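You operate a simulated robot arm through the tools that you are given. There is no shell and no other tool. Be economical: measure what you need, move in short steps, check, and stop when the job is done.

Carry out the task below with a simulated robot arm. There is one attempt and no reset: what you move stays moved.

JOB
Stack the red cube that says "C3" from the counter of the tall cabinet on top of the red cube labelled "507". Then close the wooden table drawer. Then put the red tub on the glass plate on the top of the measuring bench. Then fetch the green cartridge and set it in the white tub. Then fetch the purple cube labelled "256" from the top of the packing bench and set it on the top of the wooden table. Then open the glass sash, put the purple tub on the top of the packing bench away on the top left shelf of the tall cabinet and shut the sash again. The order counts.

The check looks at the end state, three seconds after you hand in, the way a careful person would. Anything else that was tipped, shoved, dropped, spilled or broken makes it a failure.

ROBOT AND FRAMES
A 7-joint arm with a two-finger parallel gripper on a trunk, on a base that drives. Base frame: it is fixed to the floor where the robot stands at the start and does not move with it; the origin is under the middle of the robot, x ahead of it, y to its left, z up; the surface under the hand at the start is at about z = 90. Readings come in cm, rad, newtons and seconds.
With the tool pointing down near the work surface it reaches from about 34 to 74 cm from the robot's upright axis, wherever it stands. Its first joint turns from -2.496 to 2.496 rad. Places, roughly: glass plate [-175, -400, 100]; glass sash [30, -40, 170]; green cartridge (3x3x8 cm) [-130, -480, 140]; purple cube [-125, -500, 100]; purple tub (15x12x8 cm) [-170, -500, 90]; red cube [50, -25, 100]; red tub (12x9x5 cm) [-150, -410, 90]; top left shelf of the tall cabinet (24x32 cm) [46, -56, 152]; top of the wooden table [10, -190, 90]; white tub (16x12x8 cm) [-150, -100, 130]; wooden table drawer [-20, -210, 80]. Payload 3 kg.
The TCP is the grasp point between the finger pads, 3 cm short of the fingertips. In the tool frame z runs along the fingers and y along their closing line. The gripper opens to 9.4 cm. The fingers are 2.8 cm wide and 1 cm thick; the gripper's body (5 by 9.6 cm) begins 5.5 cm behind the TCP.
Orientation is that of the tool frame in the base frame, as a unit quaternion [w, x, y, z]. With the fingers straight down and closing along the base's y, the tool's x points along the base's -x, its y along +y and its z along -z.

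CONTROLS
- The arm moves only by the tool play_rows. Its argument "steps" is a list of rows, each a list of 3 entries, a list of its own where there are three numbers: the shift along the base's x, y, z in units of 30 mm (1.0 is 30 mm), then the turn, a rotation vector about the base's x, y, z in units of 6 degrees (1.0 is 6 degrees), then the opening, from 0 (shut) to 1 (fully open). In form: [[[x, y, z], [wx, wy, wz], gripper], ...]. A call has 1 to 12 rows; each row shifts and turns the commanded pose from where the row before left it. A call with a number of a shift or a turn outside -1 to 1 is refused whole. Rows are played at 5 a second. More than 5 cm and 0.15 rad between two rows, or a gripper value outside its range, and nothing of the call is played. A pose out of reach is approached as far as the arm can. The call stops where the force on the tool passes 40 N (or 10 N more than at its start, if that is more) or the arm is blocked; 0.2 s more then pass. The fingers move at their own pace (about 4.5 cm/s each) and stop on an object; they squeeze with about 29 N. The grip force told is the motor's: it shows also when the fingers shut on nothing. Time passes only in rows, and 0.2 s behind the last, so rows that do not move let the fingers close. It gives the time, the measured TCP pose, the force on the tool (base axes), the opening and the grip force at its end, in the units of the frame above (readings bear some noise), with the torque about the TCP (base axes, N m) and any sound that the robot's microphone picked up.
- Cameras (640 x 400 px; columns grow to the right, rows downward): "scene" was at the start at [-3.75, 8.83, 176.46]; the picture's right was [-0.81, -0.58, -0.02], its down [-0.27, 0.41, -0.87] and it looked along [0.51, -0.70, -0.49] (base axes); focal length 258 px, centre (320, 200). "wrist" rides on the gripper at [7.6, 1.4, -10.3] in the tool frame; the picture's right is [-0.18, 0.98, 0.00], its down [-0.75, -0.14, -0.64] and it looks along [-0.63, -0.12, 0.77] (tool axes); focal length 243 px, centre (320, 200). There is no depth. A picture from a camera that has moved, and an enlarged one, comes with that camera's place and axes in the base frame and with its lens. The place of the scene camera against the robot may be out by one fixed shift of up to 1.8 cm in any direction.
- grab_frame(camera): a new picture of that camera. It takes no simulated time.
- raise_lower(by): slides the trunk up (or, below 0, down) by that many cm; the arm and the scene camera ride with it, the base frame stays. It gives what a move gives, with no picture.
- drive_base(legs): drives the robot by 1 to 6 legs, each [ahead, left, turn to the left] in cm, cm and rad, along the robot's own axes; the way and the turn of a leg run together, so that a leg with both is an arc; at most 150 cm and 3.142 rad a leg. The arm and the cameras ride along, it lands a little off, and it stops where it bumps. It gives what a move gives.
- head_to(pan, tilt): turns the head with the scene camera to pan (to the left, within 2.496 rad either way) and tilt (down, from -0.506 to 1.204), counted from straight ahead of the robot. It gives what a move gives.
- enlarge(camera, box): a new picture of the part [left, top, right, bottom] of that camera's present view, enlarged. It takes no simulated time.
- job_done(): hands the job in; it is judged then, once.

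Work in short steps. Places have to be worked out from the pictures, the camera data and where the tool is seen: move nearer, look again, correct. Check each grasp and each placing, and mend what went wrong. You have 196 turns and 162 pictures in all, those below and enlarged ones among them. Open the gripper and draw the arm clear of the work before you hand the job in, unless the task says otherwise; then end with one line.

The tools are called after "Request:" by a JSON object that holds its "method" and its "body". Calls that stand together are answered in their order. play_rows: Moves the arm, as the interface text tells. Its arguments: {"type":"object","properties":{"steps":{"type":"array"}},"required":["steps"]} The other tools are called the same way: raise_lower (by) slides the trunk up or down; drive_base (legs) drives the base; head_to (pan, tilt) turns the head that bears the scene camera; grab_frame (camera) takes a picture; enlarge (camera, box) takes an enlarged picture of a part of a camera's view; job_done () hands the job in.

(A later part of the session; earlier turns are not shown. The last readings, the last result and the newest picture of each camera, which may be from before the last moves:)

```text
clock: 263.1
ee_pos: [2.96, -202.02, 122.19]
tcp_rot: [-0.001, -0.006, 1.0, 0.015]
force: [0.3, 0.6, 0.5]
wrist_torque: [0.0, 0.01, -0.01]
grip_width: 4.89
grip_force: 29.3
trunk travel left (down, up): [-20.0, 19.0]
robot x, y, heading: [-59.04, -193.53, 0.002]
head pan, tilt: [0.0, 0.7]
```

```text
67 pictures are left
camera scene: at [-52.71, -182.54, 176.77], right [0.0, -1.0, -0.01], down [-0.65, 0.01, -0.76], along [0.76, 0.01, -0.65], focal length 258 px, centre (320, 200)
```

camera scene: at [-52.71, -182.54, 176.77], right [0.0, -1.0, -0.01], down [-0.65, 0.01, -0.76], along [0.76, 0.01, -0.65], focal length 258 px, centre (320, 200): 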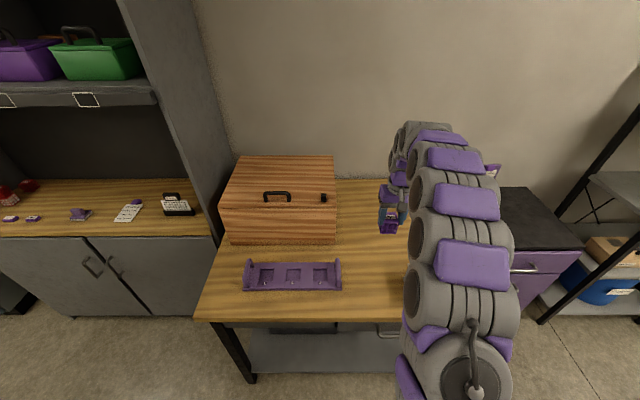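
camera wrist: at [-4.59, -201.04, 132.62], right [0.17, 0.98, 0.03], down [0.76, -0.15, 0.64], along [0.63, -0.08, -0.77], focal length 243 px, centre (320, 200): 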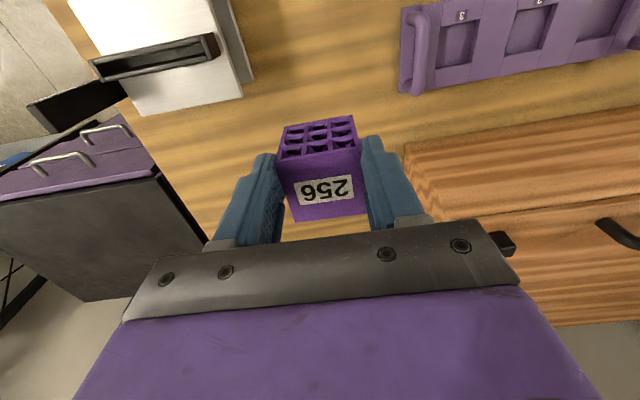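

Free spot around (12, -200.5): I move there and lower to z≈98.

Request:
{"method": "play_rows", "body": {"steps": [[[0.9, 0.17, -0.8], [0, 0, 0], 0.3], [[0.9, 0.17, -0.8], [0, 0, 0], 0.3], [[0.9, 0.17, -0.8], [0, 0, 0], 0.3], [[0.3, 0, -0.9], [0, 0, 0], 0.3], [[0, 0, -0.9], [0, 0, 0], 0.3], [[0, 0, -0.9], [0, 0, 0], 0.3], [[0, 0, -0.9], [0, 0, 0], 0.3], [[0, 0, -0.9], [0, 0, 0], 0.3], [[0, 0, -0.9], [0, 0, 0], 0.3], [[0, 0, 0], [0, 0, 0], 0.3]]}}

Request:
{"method": "grab_frame", "body": {"camera": "wrist"}}

```text
clock: 265.3
ee_pos: [12.23, -202.48, 98.73]
tcp_rot: [0.001, -0.006, 1.0, 0.022]
force: [0.1, -0.6, -0.7]
wrist_torque: [0.07, -0.02, 0.0]
grip_width: 4.92
grip_force: 28.9
trunk travel left (down, up): [-20.0, 19.0]
robot x, y, heading: [-59.29, -193.57, 0.005]
head pan, tilt: [0.0, 0.7]
```

```text
66 pictures are left
camera wrist: at [4.58, -201.55, 109.19], right [0.17, 0.98, 0.04], down [0.75, -0.16, 0.64], along [0.63, -0.08, -0.77], focal length 243 px, centre (320, 200)
```

wrist: 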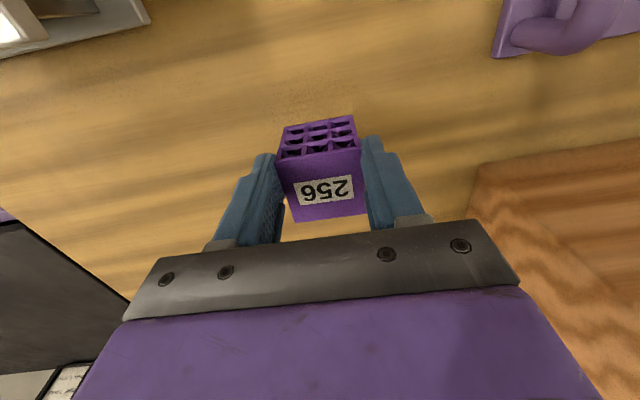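

Clear all around. I correct a 2.5° roll and lower to contact in small steps.

Request:
{"method": "play_rows", "body": {"steps": [[[0, 0, -0.5], [-0.4, 0, 0], 0.3], [[0, 0, -0.4], [0, 0, 0], 0.3], [[0, 0, -0.25], [0, 0, 0], 0.3], [[0, 0, -0.1], [0, 0, 0], 0.3], [[0, 0, 0], [0, 0, 0], 0.3]]}}

```text
clock: 266.5
ee_pos: [11.91, -199.8, 95.08]
tcp_rot: [0.001, -0.008, 1.0, -0.008]
force: [0.0, 1.0, -0.7]
wrist_torque: [-0.05, 0.05, -0.02]
grip_width: 4.93
grip_force: 29.3
trunk travel left (down, up): [-20.0, 19.0]
robot x, y, heading: [-59.13, -192.71, 0.006]
head pan, tilt: [0.0, 0.7]
```

Request:
{"method": "play_rows", "body": {"steps": [[[0, 0, 0], [0, 0, 0], 0.3], [[0, 0, 0], [0, 0, 0], 0.3], [[0, 0, 0], [0, 0, 0], 0.3], [[0, 0, 0], [0, 0, 0], 0.3], [[0, 0, 0], [0, 0, 0], 0.3], [[0, 0, 0], [0, 0, 0], 0.3], [[0, 0, 0], [0, 0, 0], 0.3], [[0, 0, 0], [0, 0, 0], 0.3], [[0, 0, 0], [0, 0, 0], 0.3], [[0, 0, 0], [0, 0, 0], 0.3]]}}

Request:
{"method": "play_rows", "body": {"steps": [[[0, 0, -0.08], [0, 0, 0], 0.3], [[0, 0, -0.08], [0, 0, 0], 0.3]]}}

```text
clock: 268.7
ee_pos: [12.02, -201.13, 95.08]
tcp_rot: [-0.001, -0.007, 1.0, -0.002]
force: [0.3, 0.6, -0.8]
wrist_torque: [0.0, -0.01, -0.01]
grip_width: 4.9
grip_force: 29.1
trunk travel left (down, up): [-20.0, 19.0]
robot x, y, heading: [-59.2, -193.21, 0.002]
head pan, tilt: [0.0, 0.7]
```

```text
clock: 269.3
ee_pos: [11.98, -200.34, 94.74]
tcp_rot: [0.001, -0.007, 1.0, -0.005]
force: [-1.1, 1.4, 4.3]
wrist_torque: [0.23, 0.11, -0.01]
grip_width: 4.91
grip_force: 29.1
trunk travel left (down, up): [-20.0, 19.0]
robot x, y, heading: [-59.28, -193.14, 0.002]
head pan, tilt: [0.0, 0.7]
```

Light contact. One more small nudge, then release and rise.

Request:
{"method": "play_rows", "body": {"steps": [[[0, 0, -0.05], [0, 0, 0], 0.3], [[0, 0, 0], [0, 0, 0], 0.3], [[0, 0, 0], [0, 0, 0], 0.72], [[0, 0, 0], [0, 0, 0], 0.72], [[0, 0, 0], [0, 0, 0], 0.72], [[0, 0, 0.4], [0, 0, 0], 0.72], [[0, 0, 0.8], [0, 0, 0], 0.72], [[0, 0, 0.9], [0, 0, 0], 0.72], [[0, 0, 0.9], [0, 0, 0], 0.72], [[0, 0, 0.9], [0, 0, 0], 0.72], [[0, 0, 0.9], [0, 0, 0], 0.72]]}}

Request:
{"method": "grab_frame", "body": {"camera": "wrist"}}

```text
clock: 271.7
ee_pos: [11.99, -200.61, 108.94]
tcp_rot: [0.0, -0.007, 1.0, -0.005]
force: [-0.4, 0.2, 0.7]
wrist_torque: [-0.03, 0.01, -0.01]
grip_width: 6.79
grip_force: 0.1
trunk travel left (down, up): [-20.0, 19.0]
robot x, y, heading: [-59.24, -193.36, 0.002]
head pan, tilt: [0.0, 0.7]
```

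```text
65 pictures are left
camera wrist: at [4.41, -199.28, 119.3], right [0.17, 0.99, -0.01], down [0.75, -0.12, 0.64], along [0.63, -0.12, -0.77], focal length 243 px, centre (320, 200)
```

wrist: 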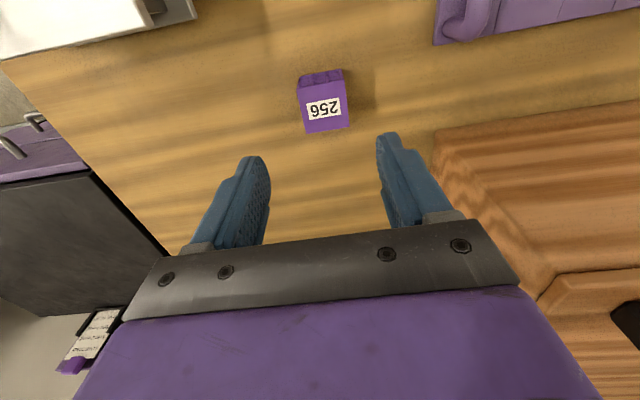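

Cube 256 stands on the table. Now the glass sash: I back off and drive to face the cabinet to study it.

Request:
{"method": "play_rows", "body": {"steps": [[[-0.5, 0, 0.9], [0, 0, 0], 0.6], [[-0.9, 0, 0.9], [0, 0, 0], 0.6], [[-0.9, 0, 0.3], [0, 0, 0], 0.6], [[-0.9, 0, 0], [0, 0, 0], 0.6], [[-0.9, 0, 0], [0, 0, 0], 0.6]]}}

Request:
{"method": "drive_base", "body": {"legs": [[-38, 0, 0], [0, 145, 0]]}}

Request:
{"method": "head_to", "body": {"pan": 0.0, "tilt": 0.1}}

Request:
{"method": "grab_frame", "body": {"camera": "scene"}}

```text
clock: 272.9
ee_pos: [-0.23, -200.78, 115.14]
tcp_rot: [0.001, -0.007, 1.0, -0.004]
force: [-0.9, -0.8, 0.0]
wrist_torque: [0.02, 0.01, 0.02]
grip_width: 5.64
grip_force: 0.0
trunk travel left (down, up): [-20.0, 19.0]
robot x, y, heading: [-58.74, -193.43, 0.007]
head pan, tilt: [0.0, 0.7]
```

```text
clock: 282.1
ee_pos: [-39.17, -55.04, 115.12]
tcp_rot: [0.001, -0.012, 1.0, -0.004]
force: [-0.3, 0.5, 0.8]
wrist_torque: [0.01, -0.01, -0.02]
grip_width: 5.63
grip_force: 0.1
trunk travel left (down, up): [-20.0, 19.0]
robot x, y, heading: [-98.08, -47.96, 0.015]
head pan, tilt: [0.0, 0.7]
```

```text
clock: 283.1
ee_pos: [-39.33, -54.79, 115.15]
tcp_rot: [0.001, -0.01, 1.0, -0.005]
force: [0.1, 0.2, 0.0]
wrist_torque: [-0.02, 0.02, -0.03]
grip_width: 5.66
grip_force: 0.0
trunk travel left (down, up): [-20.0, 19.0]
robot x, y, heading: [-98.07, -47.71, 0.014]
head pan, tilt: [0.0, 0.099]
```

```text
64 pictures are left
camera scene: at [-91.24, -35.11, 182.09], right [0.01, -1.0, 0.0], down [-0.1, 0.0, -0.99], along [0.99, 0.01, -0.1], focal length 258 px, centre (320, 200)
```

scene: 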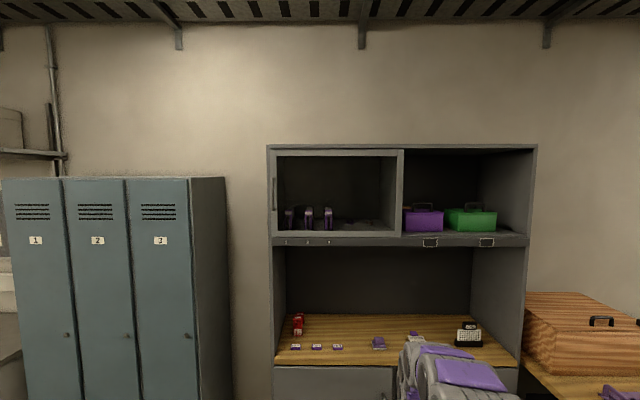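

Request:
{"method": "enlarge", "body": {"camera": "scene", "box": [255, 135, 545, 255]}}

Request:
{"method": "enlarge", "body": {"camera": "scene", "box": [380, 140, 440, 250]}}

```text
2.21 times, centred on (400, 195) of scene
camera zoom: at [-91.24, -35.11, 182.09], right [0.01, -1.0, 0.0], down [-0.1, 0.0, -0.99], along [0.99, 0.01, -0.1], focal length 569 px, centre (143, 211)
```

zoom: 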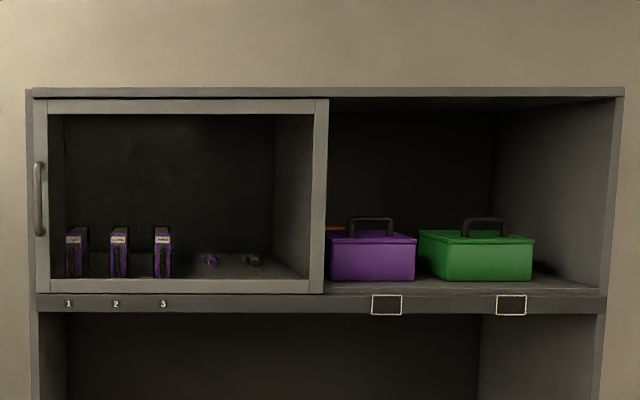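

```text
3.64 times, centred on (410, 195) of scene
camera zoom: at [-91.24, -35.11, 182.09], right [0.01, -1.0, 0.0], down [-0.1, 0.0, -0.99], along [0.99, 0.01, -0.1], focal length 938 px, centre (-7, 218)
```

zoom: 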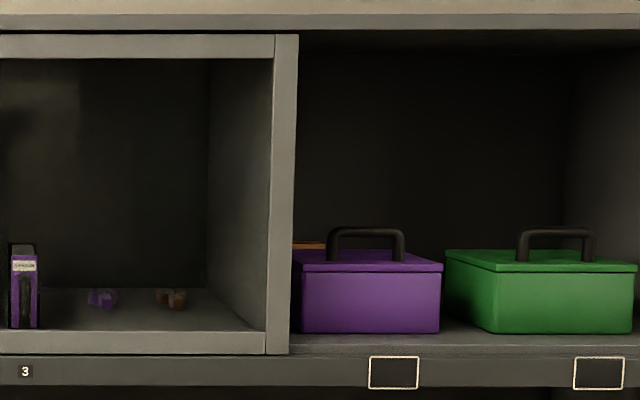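

The sash slides sideways: it covers the left bay, with a vertical bar handle at about y≈-11, z 165–180. I raise the trunk, and pitch the fingers forward ~60° while lifting.

Request:
{"method": "raise_lower", "body": {"by": 19}}

Request:
{"method": "play_rows", "body": {"steps": [[[0, 0, 1], [0, -1, 0], 0.5], [[0, 0, 1], [0, -1, 0], 0.5], [[0, 0, 1], [0, -1, 0], 0.5], [[0, 0, 1], [0, -1, 0], 0.5], [[0, 0, 1], [0, -1, 0], 0.5], [[0, 0, 1], [0, -1, 0], 0.5], [[0, 0, 1], [0, -1, 0], 0.5], [[0, 0, 1], [0, -1, 0], 0.5], [[0, 0, 1], [0, -1, 0], 0.5], [[0, 0, 1], [0, -1, 0], 0.5], [[0, 0, 1], [0, 0, 0], 0.5], [[0, 0, 1], [0, 0, 0], 0.5]]}}

Request:
{"method": "grab_frame", "body": {"camera": "scene"}}

```text
clock: 285.2
ee_pos: [-39.3, -54.86, 134.17]
tcp_rot: [0.001, -0.011, 1.0, -0.006]
force: [-0.7, -0.1, 0.9]
wrist_torque: [0.0, 0.0, 0.02]
grip_width: 5.63
grip_force: 0.0
trunk travel left (down, up): [-39.0, 0.0]
robot x, y, heading: [-98.66, -47.8, 0.013]
head pan, tilt: [0.0, 0.099]
```

```text
clock: 287.8
ee_pos: [-39.43, -54.65, 170.3]
tcp_rot: [0.503, -0.007, 0.864, -0.009]
force: [-0.3, 0.0, 1.0]
wrist_torque: [0.02, 0.01, 0.0]
grip_width: 4.69
grip_force: 0.1
trunk travel left (down, up): [-39.0, 0.0]
robot x, y, heading: [-98.32, -47.71, 0.01]
head pan, tilt: [0.0, 0.099]
```

```text
61 pictures are left
camera scene: at [-91.52, -35.08, 201.11], right [0.01, -1.0, 0.0], down [-0.1, 0.0, -0.99], along [0.99, 0.01, -0.1], focal length 258 px, centre (320, 200)
```

scene: 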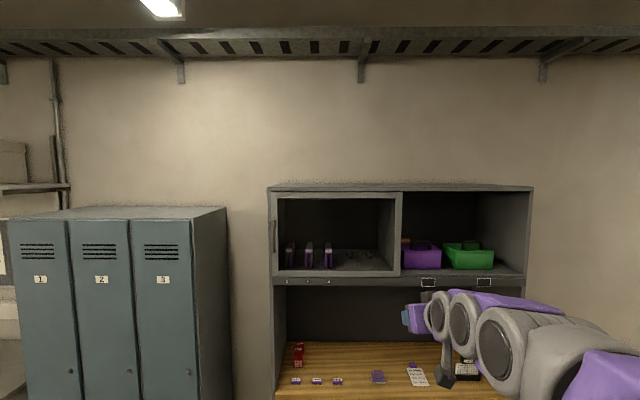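

The arm is comfortable there. I drive to y≈-35 and 44 cm forward, then look at the handle.

Request:
{"method": "drive_base", "body": {"legs": [[0, 13, -0.012], [44, 0, 0]]}}

Request:
{"method": "play_rows", "body": {"steps": [[[0, 1, 0], [0, 0, 0], 0.5], [[0, 1, 0], [0, 0, 0], 0.5], [[0, 1, 0], [0, 0, 0], 0.5], [[0, 1, 0], [0, 0, 0], 0.5], [[0, 1, 0], [0, 0, 0], 0.5], [[0, 1, 0], [0, 0, 0], 0.5], [[0, 1, 0], [0, 0, 0], 0.5], [[0, 1, 0], [0, 0, 0], 0.5], [[0, 1, 0], [0, 0, 0], 0.5], [[0, 0, 0], [0, 0, 0], 0.5], [[0, 0, 0], [0, 0, 0], 0.5]]}}

Request:
{"method": "head_to", "body": {"pan": 0.0, "tilt": 0.45}}

Request:
{"method": "grab_frame", "body": {"camera": "scene"}}

Request:
{"method": "grab_frame", "body": {"camera": "wrist"}}

```text
clock: 291.3
ee_pos: [4.72, -37.05, 170.55]
tcp_rot: [0.501, -0.008, 0.865, -0.029]
force: [0.9, 0.5, 0.3]
wrist_torque: [0.0, 0.05, 0.0]
grip_width: 4.69
grip_force: 0.0
trunk travel left (down, up): [-39.0, 0.0]
robot x, y, heading: [-53.76, -34.08, -0.012]
head pan, tilt: [0.0, 0.099]
```

```text
clock: 293.9
ee_pos: [4.96, -11.43, 169.96]
tcp_rot: [0.5, -0.006, 0.866, -0.025]
force: [-0.2, -0.7, 0.6]
wrist_torque: [0.02, -0.01, 0.04]
grip_width: 4.7
grip_force: 0.0
trunk travel left (down, up): [-39.0, 0.0]
robot x, y, heading: [-53.68, -34.51, -0.006]
head pan, tilt: [0.0, 0.099]
stopped in row 11: the arm was blocked; the commanded pose is now the measured one
```

```text
clock: 294.8
ee_pos: [4.85, -13.3, 170.18]
tcp_rot: [0.499, -0.004, 0.867, -0.02]
force: [0.8, -0.6, 0.1]
wrist_torque: [0.0, -0.02, -0.03]
grip_width: 4.68
grip_force: 0.1
trunk travel left (down, up): [-39.0, 0.0]
robot x, y, heading: [-53.49, -34.8, -0.012]
head pan, tilt: [0.0, 0.45]
```

```text
60 pictures are left
camera scene: at [-46.68, -23.97, 197.97], right [-0.01, -1.0, -0.01], down [-0.44, 0.01, -0.9], along [0.9, -0.01, -0.44], focal length 258 px, centre (320, 200)
```

scene: 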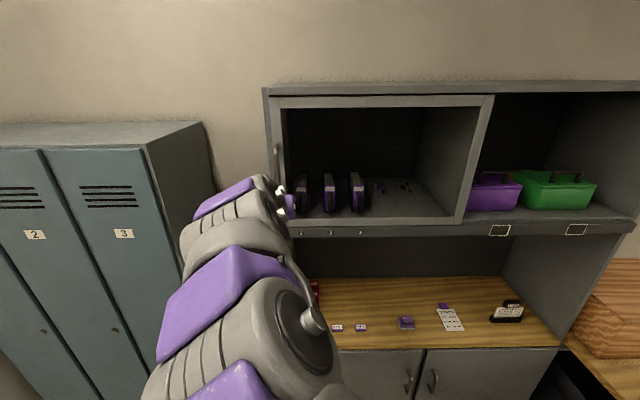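

```text
59 pictures are left
camera wrist: at [-7.75, -11.91, 168.73], right [0.11, 0.99, 0.12], down [-0.18, -0.1, 0.98], along [0.98, -0.13, 0.17], focal length 243 px, centre (320, 200)
```

wrist: 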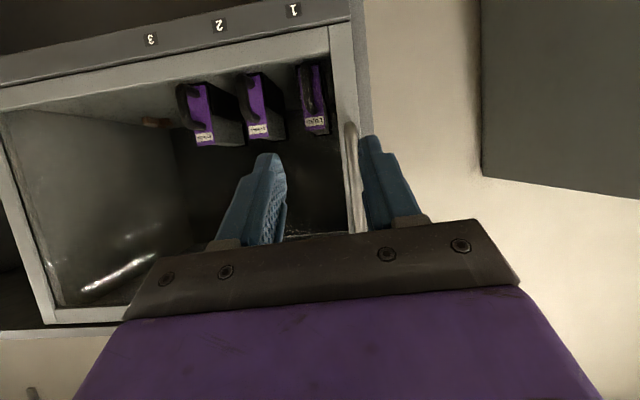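

The bar is at y≈-11.5. I widen the fingers, shift +1.7 cm in y, and drive forward 15 cm to straddle it.

Request:
{"method": "play_rows", "body": {"steps": [[[0, 0.3, 0], [0, 0, 0], 0.65], [[0, 0.3, 0], [0, 0, 0], 0.65], [[0, 0, 0], [0, 0, 0], 0.65]]}}

Request:
{"method": "drive_base", "body": {"legs": [[14, 0, 0]]}}

Request:
{"method": "play_rows", "body": {"steps": [[[0, 0, 0], [0, 0, 0], 0.65], [[0, 0, 0], [0, 0, 0], 0.65], [[0, 0, 0], [0, 0, 0], 0.65], [[0, 0, 0], [0, 0, 0], 0.65], [[0, 0, 0], [0, 0, 0], 0.65], [[0, 0, 0], [0, 0, 0], 0.65], [[0, 0, 0], [0, 0, 0], 0.65], [[0, 0, 0], [0, 0, 0], 0.65]]}}

Request:
{"method": "grab_frame", "body": {"camera": "wrist"}}

```text
clock: 295.6
ee_pos: [4.97, -14.28, 170.54]
tcp_rot: [0.5, 0.003, 0.866, -0.014]
force: [0.3, 0.9, 0.0]
wrist_torque: [-0.02, 0.02, -0.11]
grip_width: 6.12
grip_force: 0.1
trunk travel left (down, up): [-39.0, 0.0]
robot x, y, heading: [-53.47, -35.07, -0.015]
head pan, tilt: [0.0, 0.45]
```

```text
clock: 297.1
ee_pos: [18.31, -8.59, 169.31]
tcp_rot: [0.499, -0.007, 0.866, -0.037]
force: [-1.5, -0.2, 0.0]
wrist_torque: [-0.01, -0.04, 0.06]
grip_width: 6.09
grip_force: 0.1
trunk travel left (down, up): [-39.0, 0.0]
robot x, y, heading: [-39.79, -35.23, -0.008]
head pan, tilt: [0.0, 0.45]
stopped in leg 1: the force on the tool passed its limit at 50 N (the readings are from after the stop); the commanded pose is now the measured one
```

```text
clock: 297.4
ee_pos: [19.03, -1.28, 167.91]
tcp_rot: [0.497, -0.017, 0.866, -0.055]
force: [1.9, -2.6, -0.2]
wrist_torque: [0.09, 0.01, 0.18]
grip_width: 6.1
grip_force: 0.1
trunk travel left (down, up): [-39.0, 0.0]
robot x, y, heading: [-40.07, -34.49, -0.013]
head pan, tilt: [0.0, 0.45]
stopped in row 1: the force on the tool passed its limit at 51 N (the readings are from after the stop); the commanded pose is now the measured one
```

```text
58 pictures are left
camera wrist: at [6.38, 0.09, 166.49], right [0.12, 0.99, 0.05], down [-0.18, -0.03, 0.98], along [0.98, -0.13, 0.17], focal length 243 px, centre (320, 200)
```

wrist: 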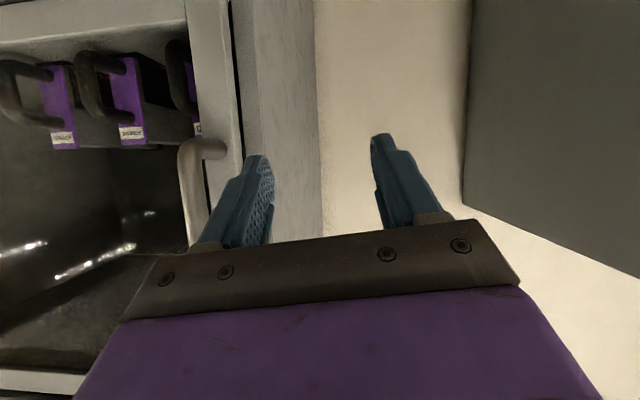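

The robot is rocking noticeably and the fingers swung past the handle. I back off a little and let it settle.

Request:
{"method": "drive_base", "body": {"legs": [[-8, 0, 0]]}}

Request:
{"method": "play_rows", "body": {"steps": [[[0, 0, 0], [0, 0, 0], 0.65], [[0, 0, 0], [0, 0, 0], 0.65], [[0, 0, 0], [0, 0, 0], 0.65]]}}

Request:
{"method": "play_rows", "body": {"steps": [[[0, 0, 0], [0, 0, 0], 0.65], [[0, 0, 0], [0, 0, 0], 0.65], [[0, 0, 0], [0, 0, 0], 0.65], [[0, 0, 0], [0, 0, 0], 0.65], [[0, 0, 0], [0, 0, 0], 0.65], [[0, 0, 0], [0, 0, 0], 0.65], [[0, 0, 0], [0, 0, 0], 0.65], [[0, 0, 0], [0, 0, 0], 0.65]]}}

Request:
{"method": "grab_frame", "body": {"camera": "scene"}}

```text
clock: 298.5
ee_pos: [10.59, -3.06, 168.42]
tcp_rot: [0.499, -0.013, 0.865, -0.051]
force: [-0.3, -1.0, 0.3]
wrist_torque: [0.03, -0.03, 0.06]
grip_width: 6.11
grip_force: 0.0
trunk travel left (down, up): [-39.0, 0.0]
robot x, y, heading: [-47.76, -34.42, -0.015]
head pan, tilt: [0.0, 0.45]
```

```text
clock: 299.5
ee_pos: [10.38, -7.68, 169.55]
tcp_rot: [0.5, -0.008, 0.865, -0.036]
force: [-0.1, -0.2, 0.0]
wrist_torque: [0.0, -0.02, -0.01]
grip_width: 6.13
grip_force: 0.1
trunk travel left (down, up): [-39.0, 0.0]
robot x, y, heading: [-47.32, -34.29, -0.012]
head pan, tilt: [0.0, 0.45]
stopped in row 3: the arm was blocked; the commanded pose is now the measured one
```

```text
clock: 301.3
ee_pos: [10.32, -7.28, 169.33]
tcp_rot: [0.5, -0.008, 0.865, -0.038]
force: [0.3, -0.6, -0.4]
wrist_torque: [0.03, 0.02, -0.06]
grip_width: 6.09
grip_force: 0.0
trunk travel left (down, up): [-39.0, 0.0]
robot x, y, heading: [-47.52, -34.21, -0.016]
head pan, tilt: [0.0, 0.45]
```

```text
57 pictures are left
camera scene: at [-40.48, -19.97, 197.73], right [-0.01, -1.0, 0.01], down [-0.44, 0.0, -0.9], along [0.9, -0.01, -0.44], focal length 258 px, centre (320, 200)
```

scene: 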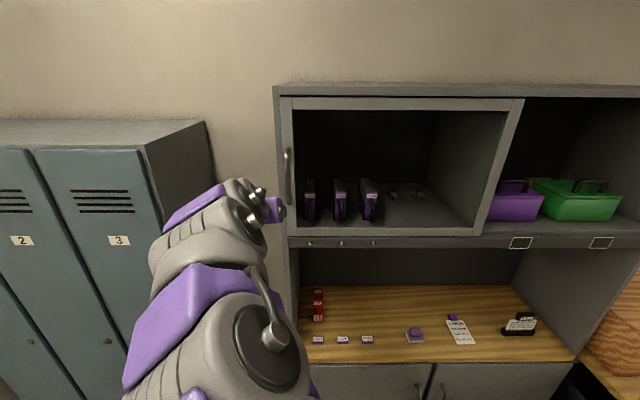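

Settled; nothing was disturbed. I recentre: bring the arm back in front of the robot, correct its roll, and shift the base left so the handle lies straight ahead.

Request:
{"method": "play_rows", "body": {"steps": [[[-0.5, -0.7, 0], [0.35, 0, 0.1], 0.65], [[-0.5, -0.7, 0], [0.35, 0, 0.1], 0.65], [[-0.3, -0.7, 0.2], [0, 0, 0], 0.65], [[0, -0.7, 0], [0, 0, 0], 0.65], [[0, -0.7, 0], [0, 0, 0], 0.65], [[0, -0.7, 0], [0, 0, 0], 0.65], [[0, -0.7, 0], [0, 0, 0], 0.65], [[0, -0.7, 0], [0, 0, 0], 0.65], [[0, -0.7, 0], [0, 0, 0], 0.65], [[0, -0.7, 0], [0, 0, 0], 0.65]]}}

Request:
{"method": "drive_base", "body": {"legs": [[0, 20, 0.012]]}}

Request:
{"method": "play_rows", "body": {"steps": [[[0, 0, 0], [0, 0, 0], 0.65], [[0, 0, 0], [0, 0, 0], 0.65], [[0, 0, 0], [0, 0, 0], 0.65], [[0, 0, 0], [0, 0, 0], 0.65], [[0, 0, 0], [0, 0, 0], 0.65], [[0, 0, 0], [0, 0, 0], 0.65], [[0, 0, 0], [0, 0, 0], 0.65], [[0, 0, 0], [0, 0, 0], 0.65], [[0, 0, 0], [0, 0, 0], 0.65]]}}

Request:
{"method": "grab_frame", "body": {"camera": "wrist"}}

```text
clock: 303.5
ee_pos: [6.33, -29.09, 170.09]
tcp_rot: [0.501, 0.003, 0.865, 0.0]
force: [0.1, 0.1, -0.5]
wrist_torque: [-0.03, 0.02, -0.02]
grip_width: 6.09
grip_force: 0.1
trunk travel left (down, up): [-39.0, 0.0]
robot x, y, heading: [-47.43, -34.21, -0.019]
head pan, tilt: [0.0, 0.45]
```

```text
clock: 305.1
ee_pos: [6.59, -9.42, 170.09]
tcp_rot: [0.501, 0.001, 0.865, 0.005]
force: [-0.4, 0.7, -0.3]
wrist_torque: [0.01, 0.02, 0.05]
grip_width: 6.1
grip_force: 0.1
trunk travel left (down, up): [-39.0, 0.0]
robot x, y, heading: [-47.24, -13.97, -0.005]
head pan, tilt: [0.0, 0.45]
```

```text
clock: 307.1
ee_pos: [6.65, -6.45, 169.97]
tcp_rot: [0.501, -0.005, 0.865, -0.001]
force: [0.3, 0.7, 0.2]
wrist_torque: [-0.02, 0.01, -0.03]
grip_width: 6.1
grip_force: 0.0
trunk travel left (down, up): [-39.0, 0.0]
robot x, y, heading: [-47.32, -13.92, 0.002]
head pan, tilt: [0.0, 0.45]
```

```text
56 pictures are left
camera wrist: at [-6.04, -5.26, 168.65], right [0.08, 0.98, 0.15], down [-0.18, -0.14, 0.97], along [0.98, -0.11, 0.17], focal length 243 px, centre (320, 200)
```

wrist: 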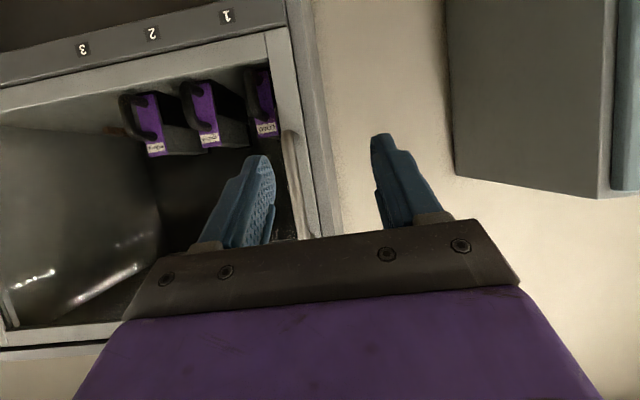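

Bar at y≈-11.7. I shift the tool -5 cm in y, let it settle, and recheck.

Request:
{"method": "play_rows", "body": {"steps": [[[0, -0.55, 0], [0, 0, 0], 0.65], [[0, -0.55, 0], [0, 0, 0], 0.65], [[0, -0.55, 0], [0, 0, 0], 0.65], [[0, 0, 0], [0, 0, 0], 0.65], [[0, 0, 0], [0, 0, 0], 0.65], [[0, 0, 0], [0, 0, 0], 0.65], [[0, 0, 0], [0, 0, 0], 0.65], [[0, 0, 0], [0, 0, 0], 0.65], [[0, 0, 0], [0, 0, 0], 0.65], [[0, 0, 0], [0, 0, 0], 0.65], [[0, 0, 0], [0, 0, 0], 0.65], [[0, 0, 0], [0, 0, 0], 0.65]]}}

Request:
{"method": "play_rows", "body": {"steps": [[[0, 0, 0], [0, 0, 0], 0.65], [[0, 0, 0], [0, 0, 0], 0.65], [[0, 0, 0], [0, 0, 0], 0.65]]}}

Request:
{"method": "grab_frame", "body": {"camera": "wrist"}}

```text
clock: 309.7
ee_pos: [6.52, -12.79, 170.02]
tcp_rot: [0.501, -0.002, 0.865, 0.002]
force: [0.3, -0.5, -0.4]
wrist_torque: [0.03, -0.01, 0.02]
grip_width: 6.1
grip_force: 0.1
trunk travel left (down, up): [-39.0, 0.0]
robot x, y, heading: [-47.46, -13.95, -0.001]
head pan, tilt: [0.0, 0.45]
```

```text
clock: 310.5
ee_pos: [6.57, -12.74, 169.85]
tcp_rot: [0.501, -0.001, 0.866, 0.001]
force: [0.0, 0.7, 0.2]
wrist_torque: [-0.01, 0.0, 0.0]
grip_width: 6.11
grip_force: 0.1
trunk travel left (down, up): [-39.0, 0.0]
robot x, y, heading: [-47.58, -14.25, -0.001]
head pan, tilt: [0.0, 0.45]
```

```text
55 pictures are left
camera wrist: at [-6.14, -11.5, 168.6], right [0.09, 0.98, 0.16], down [-0.18, -0.14, 0.97], along [0.98, -0.11, 0.17], focal length 243 px, centre (320, 200)
```

wrist: 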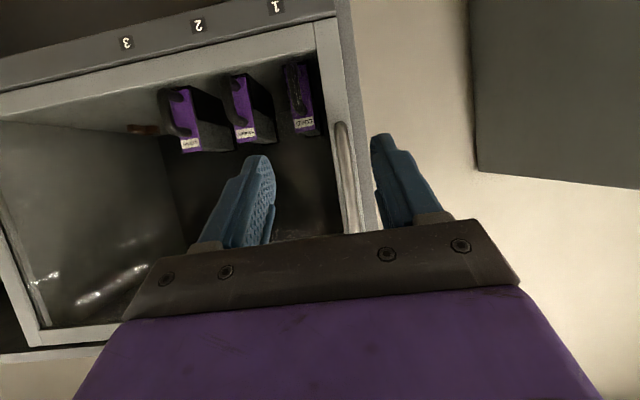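

Bar y≈-11.2. I nudge +1.5 in y and advance 9 cm slowly with the arm.

Request:
{"method": "play_rows", "body": {"steps": [[[0.3, 0.25, 0], [0, 0, 0], 0.65], [[0.5, 0.25, 0], [0, 0, 0], 0.65], [[0.6, 0, 0], [0, 0, 0], 0.65], [[0.6, 0, 0], [0, 0, 0], 0.65], [[0.5, 0, 0], [0, 0, 0], 0.65], [[0.3, 0, 0], [0, 0, 0], 0.65], [[0, 0, 0], [0, 0, 0], 0.65], [[0, 0, 0], [0, 0, 0], 0.65], [[0, 0, 0], [0, 0, 0], 0.65], [[0, 0, 0], [0, 0, 0], 0.65], [[0, 0, 0], [0, 0, 0], 0.65]]}}

Request:
{"method": "grab_frame", "body": {"camera": "wrist"}}

```text
clock: 312.9
ee_pos: [14.97, -10.54, 169.86]
tcp_rot: [0.501, -0.004, 0.866, 0.001]
force: [-0.1, 0.5, 0.4]
wrist_torque: [0.01, -0.01, -0.01]
grip_width: 6.13
grip_force: 0.0
trunk travel left (down, up): [-39.0, 0.0]
robot x, y, heading: [-47.64, -14.22, -0.002]
head pan, tilt: [0.0, 0.45]
```

```text
54 pictures are left
camera wrist: at [2.37, -9.33, 168.56], right [0.08, 0.98, 0.16], down [-0.18, -0.14, 0.97], along [0.98, -0.11, 0.17], focal length 243 px, centre (320, 200)
```

wrist: 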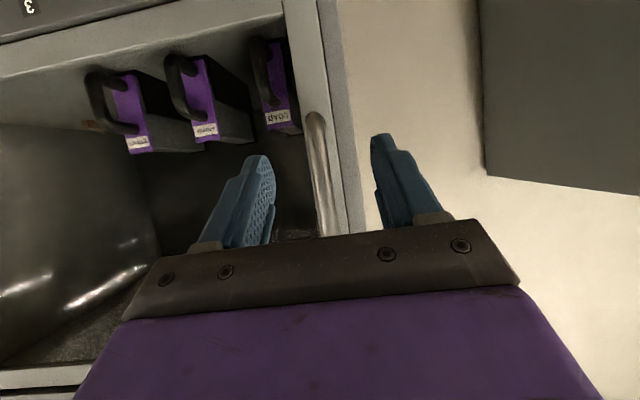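

Bar at ≈(23, -11.2), z 165–180. I advance 7.5 cm slowly so the bar lies between the pads.

Request:
{"method": "play_rows", "body": {"steps": [[[0.3, -0.15, 0.3], [0, 0, 0], 0.65], [[0.4, 0, 0.2], [0, 0, 0], 0.65], [[0.5, 0, 0], [0, 0, 0], 0.65], [[0.5, 0, 0], [0, 0, 0], 0.65], [[0.4, 0, 0], [0, 0, 0], 0.65], [[0.3, 0, 0], [0, 0, 0], 0.65], [[0.1, 0, 0], [0, 0, 0], 0.65], [[0, 0, 0], [0, 0, 0], 0.65], [[0, 0, 0], [0, 0, 0], 0.65], [[0, 0, 0], [0, 0, 0], 0.65]]}}

Request:
{"method": "grab_frame", "body": {"camera": "wrist"}}

```text
clock: 315.1
ee_pos: [22.46, -11.02, 171.58]
tcp_rot: [0.501, -0.004, 0.866, 0.001]
force: [0.4, 0.5, -0.3]
wrist_torque: [-0.01, 0.0, 0.01]
grip_width: 6.11
grip_force: 0.2
trunk travel left (down, up): [-39.0, 0.0]
robot x, y, heading: [-47.56, -14.1, -0.001]
head pan, tilt: [0.0, 0.45]
```

```text
53 pictures are left
camera wrist: at [9.89, -9.78, 170.24], right [0.08, 0.98, 0.16], down [-0.18, -0.14, 0.97], along [0.98, -0.11, 0.17], focal length 243 px, centre (320, 200)
```

wrist: 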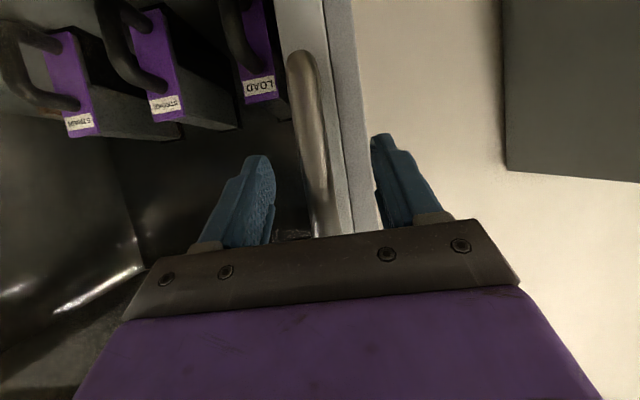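

Bar ≈(23.6, -11.2) – right at the TCP. I advance 0.6 cm and close on it.

Request:
{"method": "play_rows", "body": {"steps": [[[0.2, 0, 0], [0, 0, 0], 0.65], [[0, 0, 0], [0, 0, 0], 0.1], [[0, 0, 0], [0, 0, 0], 0.1], [[0, 0, 0], [0, 0, 0], 0.1], [[0, 0, 0], [0, 0, 0], 0.1], [[0, 0, 0], [0, 0, 0], 0.1], [[0, 0, 0], [0, 0, 0], 0.1]]}}

Request:
{"method": "grab_frame", "body": {"camera": "wrist"}}

```text
clock: 316.7
ee_pos: [23.17, -10.93, 171.7]
tcp_rot: [0.501, -0.004, 0.865, 0.0]
force: [-1.5, 0.5, 3.2]
wrist_torque: [0.21, 0.33, 0.01]
grip_width: 2.03
grip_force: 44.6
trunk travel left (down, up): [-39.0, 0.0]
robot x, y, heading: [-47.62, -13.83, -0.001]
head pan, tilt: [0.0, 0.45]
```

```text
52 pictures are left
camera wrist: at [10.48, -9.8, 170.25], right [0.08, 0.98, 0.16], down [-0.18, -0.14, 0.97], along [0.98, -0.11, 0.17], focal length 243 px, centre (320, 200)
```

wrist: 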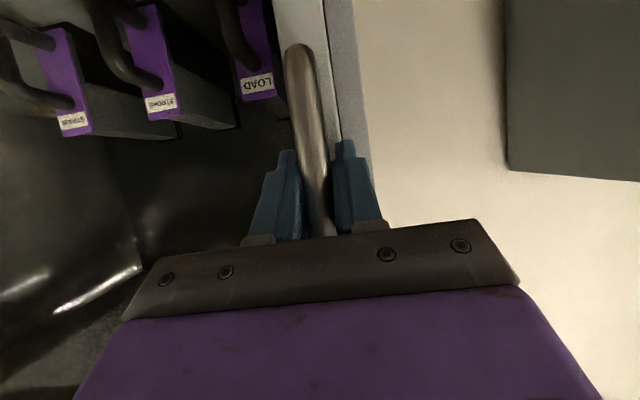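

Handle gripped (2 cm). I start sliding it toward -y gently.

Request:
{"method": "play_rows", "body": {"steps": [[[0, -0.3, 0], [0, 0, 0], 0.1], [[0, -0.5, 0], [0, 0, 0], 0.1], [[0, -0.6, 0], [0, 0, 0], 0.1], [[0, -0.6, 0], [0, 0, 0], 0.1]]}}

Request:
{"method": "grab_frame", "body": {"camera": "scene"}}

```text
clock: 317.7
ee_pos: [23.06, -17.0, 171.61]
tcp_rot: [0.502, -0.003, 0.865, 0.0]
force: [0.2, 1.5, 1.7]
wrist_torque: [0.26, -1.23, -0.03]
grip_width: 2.03
grip_force: 45.0
trunk travel left (down, up): [-39.0, 0.0]
robot x, y, heading: [-47.26, -13.99, -0.002]
head pan, tilt: [0.0, 0.45]
```

```text
51 pictures are left
camera scene: at [-40.45, -1.42, 197.84], right [0.0, -1.0, 0.0], down [-0.44, 0.0, -0.9], along [0.9, 0.0, -0.44], focal length 258 px, centre (320, 200)
```

scene: 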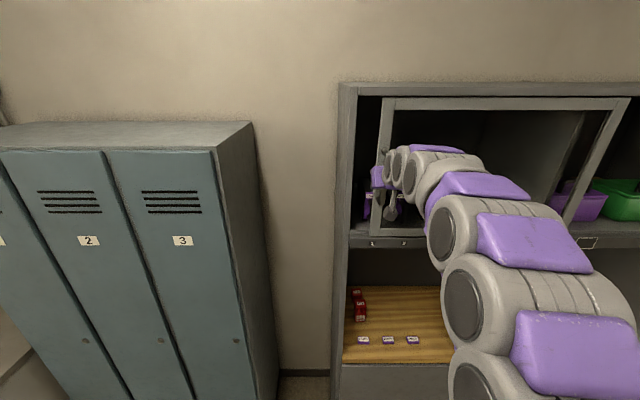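

It slides easily. I move on by driving the base sideways with the grip held.

Request:
{"method": "drive_base", "body": {"legs": [[0, -15, 0], [0, -15, 0]]}}

Request:
{"method": "play_rows", "body": {"steps": [[[0, 0, 0], [0, 0, 0], 0.1], [[0, 0, 0], [0, 0, 0], 0.1], [[0, 0, 0], [0, 0, 0], 0.1]]}}

```text
clock: 319.9
ee_pos: [23.21, -49.97, 170.13]
tcp_rot: [0.517, 0.002, 0.855, -0.033]
force: [-18.6, -16.3, 31.0]
wrist_torque: [1.53, 0.72, 0.53]
grip_width: 2.17
grip_force: 45.8
trunk travel left (down, up): [-39.0, 0.0]
robot x, y, heading: [-42.14, -42.77, -0.085]
head pan, tilt: [0.0, 0.45]
stopped in leg 2: the robot was blocked; the commanded pose is now the measured one
```

```text
clock: 320.2
ee_pos: [23.35, -24.27, 168.79]
tcp_rot: [0.515, -0.058, 0.852, -0.077]
force: [-96.8, -4.8, 30.4]
wrist_torque: [-1.03, -1.1, -2.45]
grip_width: 2.59
grip_force: 13.6
trunk travel left (down, up): [-39.0, 0.0]
robot x, y, heading: [-42.54, -41.46, -0.075]
head pan, tilt: [0.0, 0.45]
stopped in row 1: the force on the tool passed its limit at 140 N (the readings are from after the stop); the commanded pose is now the measured one
```

Large forces appeared. I look at both cameras before moving.

Request:
{"method": "grab_frame", "body": {"camera": "scene"}}

Request:
{"method": "grab_frame", "body": {"camera": "wrist"}}

```text
50 pictures are left
camera scene: at [-43.16, -24.58, 198.05], right [-0.07, -1.0, 0.02], down [-0.4, 0.01, -0.92], along [0.92, -0.07, -0.4], focal length 258 px, centre (320, 200)
```

scene: 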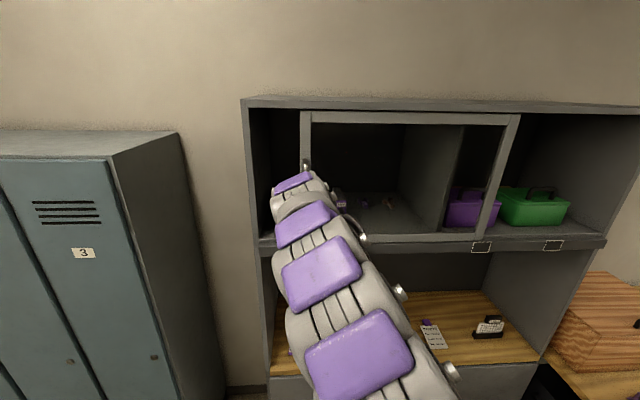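

```text
49 pictures are left
camera wrist: at [10.71, -23.71, 166.64], right [0.07, 1.0, -0.03], down [-0.22, 0.04, 0.98], along [0.97, -0.06, 0.22], focal length 243 px, centre (320, 200)
```

wrist: 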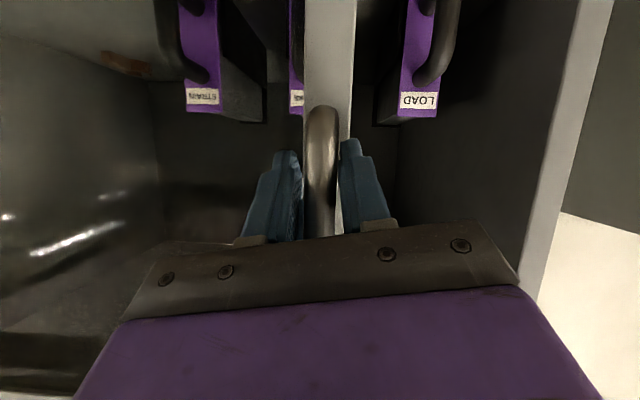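

The handle is still between the fingers, but the robot is strained. I open the fingers to free it and let it settle.

Request:
{"method": "play_rows", "body": {"steps": [[[0, 0, 0], [0, 0, 0], 0.65]]}}

Request:
{"method": "play_rows", "body": {"steps": [[[-0.1, 0, 0], [0, 0, 0], 0.65], [[0, 0, 0], [0, 0, 0], 0.65], [[0, 0, 0], [0, 0, 0], 0.65], [[0, 0, 0], [0, 0, 0], 0.65]]}}

Request:
{"method": "play_rows", "body": {"steps": [[[0, 0, 0], [0, 0, 0], 0.65], [[0, 0, 0], [0, 0, 0], 0.65], [[0, 0, 0], [0, 0, 0], 0.65], [[0, 0, 0], [0, 0, 0], 0.65], [[0, 0, 0], [0, 0, 0], 0.65], [[0, 0, 0], [0, 0, 0], 0.65], [[0, 0, 0], [0, 0, 0], 0.65], [[0, 0, 0], [0, 0, 0], 0.65]]}}

Request:
{"method": "grab_frame", "body": {"camera": "wrist"}}

```text
clock: 320.6
ee_pos: [22.52, -8.7, 167.98]
tcp_rot: [0.507, -0.127, 0.852, 0.021]
force: [-15.4, -124.7, 24.8]
wrist_torque: [-0.84, 0.58, -6.25]
grip_width: 9.4
grip_force: 29.1
trunk travel left (down, up): [-39.0, 0.0]
robot x, y, heading: [-44.94, -26.89, 0.234]
head pan, tilt: [0.0, 0.45]
stopped in row 1: the force on the tool passed its limit at 121 N (the readings are from after the stop); the commanded pose is now the measured one
```

```text
clock: 320.8
ee_pos: [21.4, -11.67, 160.39]
tcp_rot: [0.452, -0.077, 0.889, -0.024]
force: [-5.5, -3.2, -9.7]
wrist_torque: [0.15, -0.87, 0.13]
grip_width: 6.1
grip_force: 0.1
trunk travel left (down, up): [-39.0, 0.0]
robot x, y, heading: [-45.88, -28.41, 0.19]
head pan, tilt: [0.0, 0.45]
stopped in row 1: the force on the tool passed its limit at 149 N (the readings are from after the stop); the commanded pose is now the measured one
```

```text
clock: 321.1
ee_pos: [19.31, -17.42, 143.15]
tcp_rot: [0.275, -0.075, 0.955, -0.08]
force: [-9.1, -2.3, -32.9]
wrist_torque: [-0.14, -1.96, 0.23]
grip_width: 6.14
grip_force: 0.1
trunk travel left (down, up): [-39.0, 0.0]
robot x, y, heading: [-46.82, -26.64, 0.247]
head pan, tilt: [0.0, 0.45]
stopped in row 1: the arm was blocked; the commanded pose is now the measured one
```

```text
48 pictures are left
camera wrist: at [7.41, -16.51, 147.7], right [0.06, 0.99, -0.1], down [0.3, 0.08, 0.95], along [0.95, -0.08, -0.29], focal length 243 px, centre (320, 200)
```

wrist: 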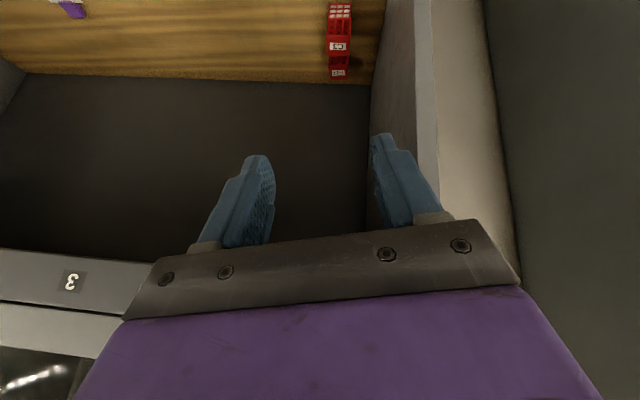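

The arm swung free below the shelf lip. I wait and read again.

Request:
{"method": "play_rows", "body": {"steps": [[[-0.3, 0, 0], [0, 0, 0], 0.65]]}}

Request:
{"method": "play_rows", "body": {"steps": [[[-0.3, 0, 0], [0, 0, 0], 0.65], [[0, 0, 0], [0, 0, 0], 0.65], [[0, 0, 0], [0, 0, 0], 0.65]]}}

Request:
{"method": "grab_frame", "body": {"camera": "scene"}}

```text
clock: 321.5
ee_pos: [24.37, -9.04, 146.56]
tcp_rot: [0.253, -0.069, 0.965, -0.017]
force: [-251.2, -54.9, 82.2]
wrist_torque: [0.18, 3.01, -17.4]
grip_width: 8.01
grip_force: 15.7
trunk travel left (down, up): [-39.0, 0.0]
robot x, y, heading: [-48.22, -23.97, 0.292]
head pan, tilt: [0.0, 0.45]
stopped in row 1: the arm was blocked; the commanded pose is now the measured one
```

```text
clock: 321.8
ee_pos: [25.01, -7.64, 121.86]
tcp_rot: [0.097, -0.12, 0.988, -0.027]
force: [-224.0, -31.8, -55.7]
wrist_torque: [3.3, -13.26, -1.71]
grip_width: 6.14
grip_force: 0.0
trunk travel left (down, up): [-39.0, 0.0]
robot x, y, heading: [-52.18, -23.39, 0.315]
head pan, tilt: [0.0, 0.45]
stopped in row 1: the arm was blocked; the commanded pose is now the measured one
```

```text
47 pictures are left
camera scene: at [-53.29, -8.81, 197.9], right [0.31, -0.95, 0.01], down [-0.4, -0.14, -0.91], along [0.86, 0.28, -0.42], focal length 258 px, centre (320, 200)
```

scene: 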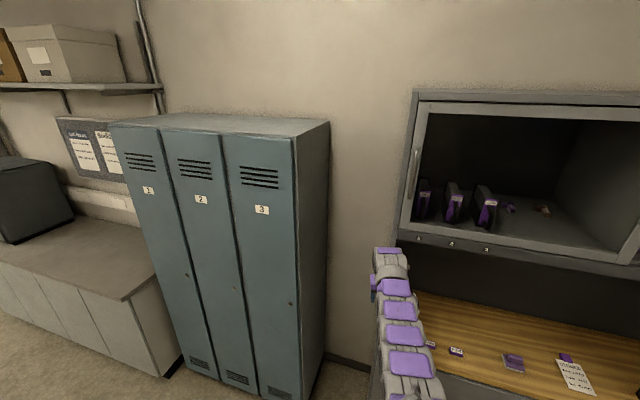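

The arm sagged against the cabinet's left edge. I drive straight back to free it.

Request:
{"method": "drive_base", "body": {"legs": [[-20, 0, 0]]}}

Request:
{"method": "play_rows", "body": {"steps": [[[0, 0, 0.1], [0, 0, 0], 0.65], [[0, 0, 0], [0, 0, 0], 0.65], [[0, 0, 0], [0, 0, 0], 0.65]]}}

Request:
{"method": "grab_frame", "body": {"camera": "scene"}}

```text
clock: 322.5
ee_pos: [24.31, -10.42, 122.74]
tcp_rot: [0.038, -0.105, 0.993, -0.03]
force: [-33.7, -23.1, 15.3]
wrist_torque: [1.61, -2.66, -0.64]
grip_width: 6.11
grip_force: 0.1
trunk travel left (down, up): [-39.0, 0.0]
robot x, y, heading: [-51.56, -23.58, 0.298]
head pan, tilt: [0.0, 0.45]
stopped in leg 1: the force on the tool passed its limit at 272 N (the readings are from after the stop); the commanded pose is now the measured one
```

```text
clock: 323.1
ee_pos: [24.21, -10.15, 122.65]
tcp_rot: [0.031, -0.105, 0.993, -0.031]
force: [-29.1, -22.8, 12.3]
wrist_torque: [1.49, -2.33, -0.72]
grip_width: 6.11
grip_force: 0.1
trunk travel left (down, up): [-39.0, 0.0]
robot x, y, heading: [-51.81, -24.07, 0.301]
head pan, tilt: [0.0, 0.45]
stopped in row 3: the force on the tool passed its limit at 55 N (the readings are from after the stop); the commanded pose is now the measured one
```

```text
46 pictures are left
camera scene: at [-49.89, -10.99, 197.95], right [0.29, -0.96, 0.0], down [-0.41, -0.12, -0.9], along [0.86, 0.27, -0.43], focal length 258 px, centre (320, 200)
```

scene: 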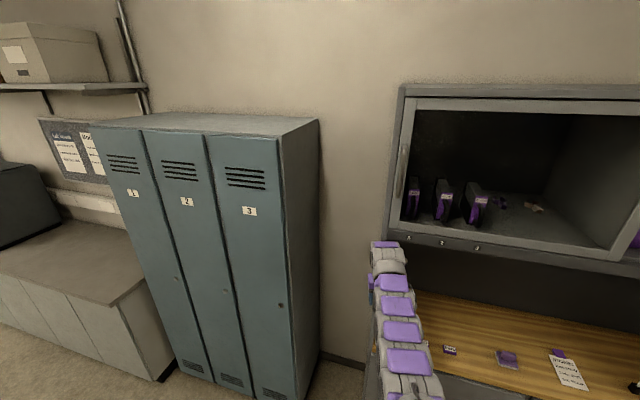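

Stable now. I pull the tool straight back with the arm.

Request:
{"method": "play_rows", "body": {"steps": [[[-0.6, 0, 0], [0, 0, 0], 0.65], [[-0.8, 0, 0], [0, 0, 0], 0.65], [[-0.8, 0, 0], [0, 0, 0], 0.65], [[-0.8, 0, 0], [0, 0, 0], 0.65]]}}

Request:
{"method": "grab_frame", "body": {"camera": "wrist"}}

```text
clock: 324.1
ee_pos: [15.59, -9.61, 122.69]
tcp_rot: [0.034, -0.106, 0.993, -0.029]
force: [0.1, -1.2, -0.3]
wrist_torque: [0.0, -0.02, 0.01]
grip_width: 6.12
grip_force: 0.0
trunk travel left (down, up): [-39.0, 0.0]
robot x, y, heading: [-51.49, -23.79, 0.299]
head pan, tilt: [0.0, 0.45]
```

```text
45 pictures are left
camera wrist: at [7.14, -9.42, 132.37], right [-0.03, 1.0, -0.05], down [0.72, 0.06, 0.69], along [0.7, -0.02, -0.72], focal length 243 px, centre (320, 200)
```

wrist: 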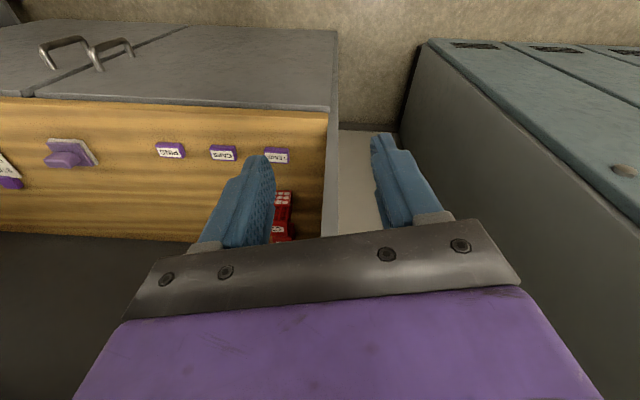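

Free again, and the counter, sash contents and stack look intact. I back off, square up, and lower the trunk somewhat for stability.

Request:
{"method": "drive_base", "body": {"legs": [[-22, 0, 0], [0, 0, -0.3]]}}

Request:
{"method": "raise_lower", "body": {"by": -10}}

Request:
{"method": "enlarge", "body": {"camera": "scene", "box": [240, 60, 640, 380]}}

```text
clock: 326.7
ee_pos: [-3.73, -36.35, 122.32]
tcp_rot: [0.028, 0.045, 0.998, -0.036]
force: [0.2, 0.3, -0.9]
wrist_torque: [0.04, 0.0, -0.01]
grip_width: 6.11
grip_force: 0.1
trunk travel left (down, up): [-39.0, 0.0]
robot x, y, heading: [-72.61, -30.38, -0.008]
head pan, tilt: [0.0, 0.45]
```

```text
clock: 328.1
ee_pos: [-4.08, -36.62, 112.66]
tcp_rot: [0.029, 0.045, 0.998, -0.035]
force: [-0.8, 0.4, -0.8]
wrist_torque: [-0.02, 0.02, -0.01]
grip_width: 6.11
grip_force: 0.0
trunk travel left (down, up): [-29.0, 10.0]
robot x, y, heading: [-72.06, -30.82, -0.004]
head pan, tilt: [0.0, 0.45]
```

```text
1.25 times, centred on (440, 220) of scene
camera zoom: at [-65.08, -17.56, 187.83], right [-0.01, -1.0, 0.0], down [-0.44, 0.0, -0.9], along [0.9, -0.01, -0.44], focal length 322 px, centre (170, 175)
```

zoom: 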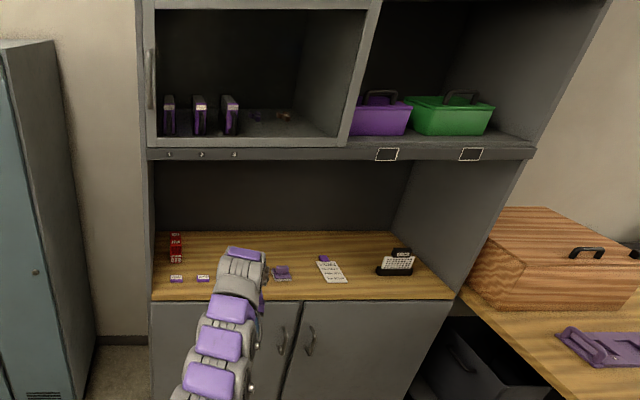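

All intact. I lift the arm back to the handle height with the fingers closed and pitched ~60°.

Request:
{"method": "play_rows", "body": {"steps": [[[-0.3, 0, 1], [0.06, -0.8, 0.07], 0], [[-0.3, 0, 1], [0.06, -0.8, 0.07], 0], [[-0.3, 0, 1], [0.06, -0.8, 0.07], 0], [[-0.3, 0, 1], [0.06, -0.8, 0.07], 0], [[-0.3, 0, 1], [0.06, -0.8, 0.07], 0], [[-0.3, 0, 1], [0.06, -0.8, 0.07], 0], [[-0.3, 0, 1], [0.06, -0.8, 0.07], 0], [[-0.3, 0, 1], [0.06, -0.8, 0.07], 0], [[-0.3, 0, 1], [0.06, -0.8, 0.07], 0], [[-0.3, 0, 1], [0.06, -0.8, 0.07], 0], [[-0.3, 0, 1], [0.06, -0.8, 0.07], 0], [[0, 0, 1], [0.06, -0.8, 0.07], 0]]}}

Request:
{"method": "play_rows", "body": {"steps": [[[0, 0, 1], [0, 0, 0], 0], [[0, 0, 1], [0, 0, 0], 0], [[0, 0, 1], [0, 0, 0], 0], [[0, 0, 1], [0, 0, 0], 0], [[0, 0, 1], [0, 0, 0], 0], [[0, 0, 0.8], [0, 0, 0], 0], [[0, 0, 0], [0, 0, 0], 0], [[0, 0, 0], [0, 0, 0], 0], [[0, 0, 0], [0, 0, 0], 0], [[0, 0, 0], [0, 0, 0], 0]]}}

```text
clock: 330.7
ee_pos: [-13.99, -36.63, 148.5]
tcp_rot: [0.505, 0.015, 0.862, 0.028]
force: [1.0, 0.9, 0.2]
wrist_torque: [-0.04, 0.0, 0.0]
grip_width: 0.0
grip_force: 29.0
trunk travel left (down, up): [-29.0, 10.0]
robot x, y, heading: [-72.66, -29.91, -0.007]
head pan, tilt: [0.0, 0.45]
```

```text
clock: 332.9
ee_pos: [-14.12, -36.6, 166.01]
tcp_rot: [0.505, 0.015, 0.862, 0.029]
force: [-0.7, 0.2, 0.2]
wrist_torque: [0.01, -0.01, 0.02]
grip_width: 0.0
grip_force: 29.1
trunk travel left (down, up): [-29.0, 10.0]
robot x, y, heading: [-72.46, -30.18, -0.007]
head pan, tilt: [0.0, 0.45]
```

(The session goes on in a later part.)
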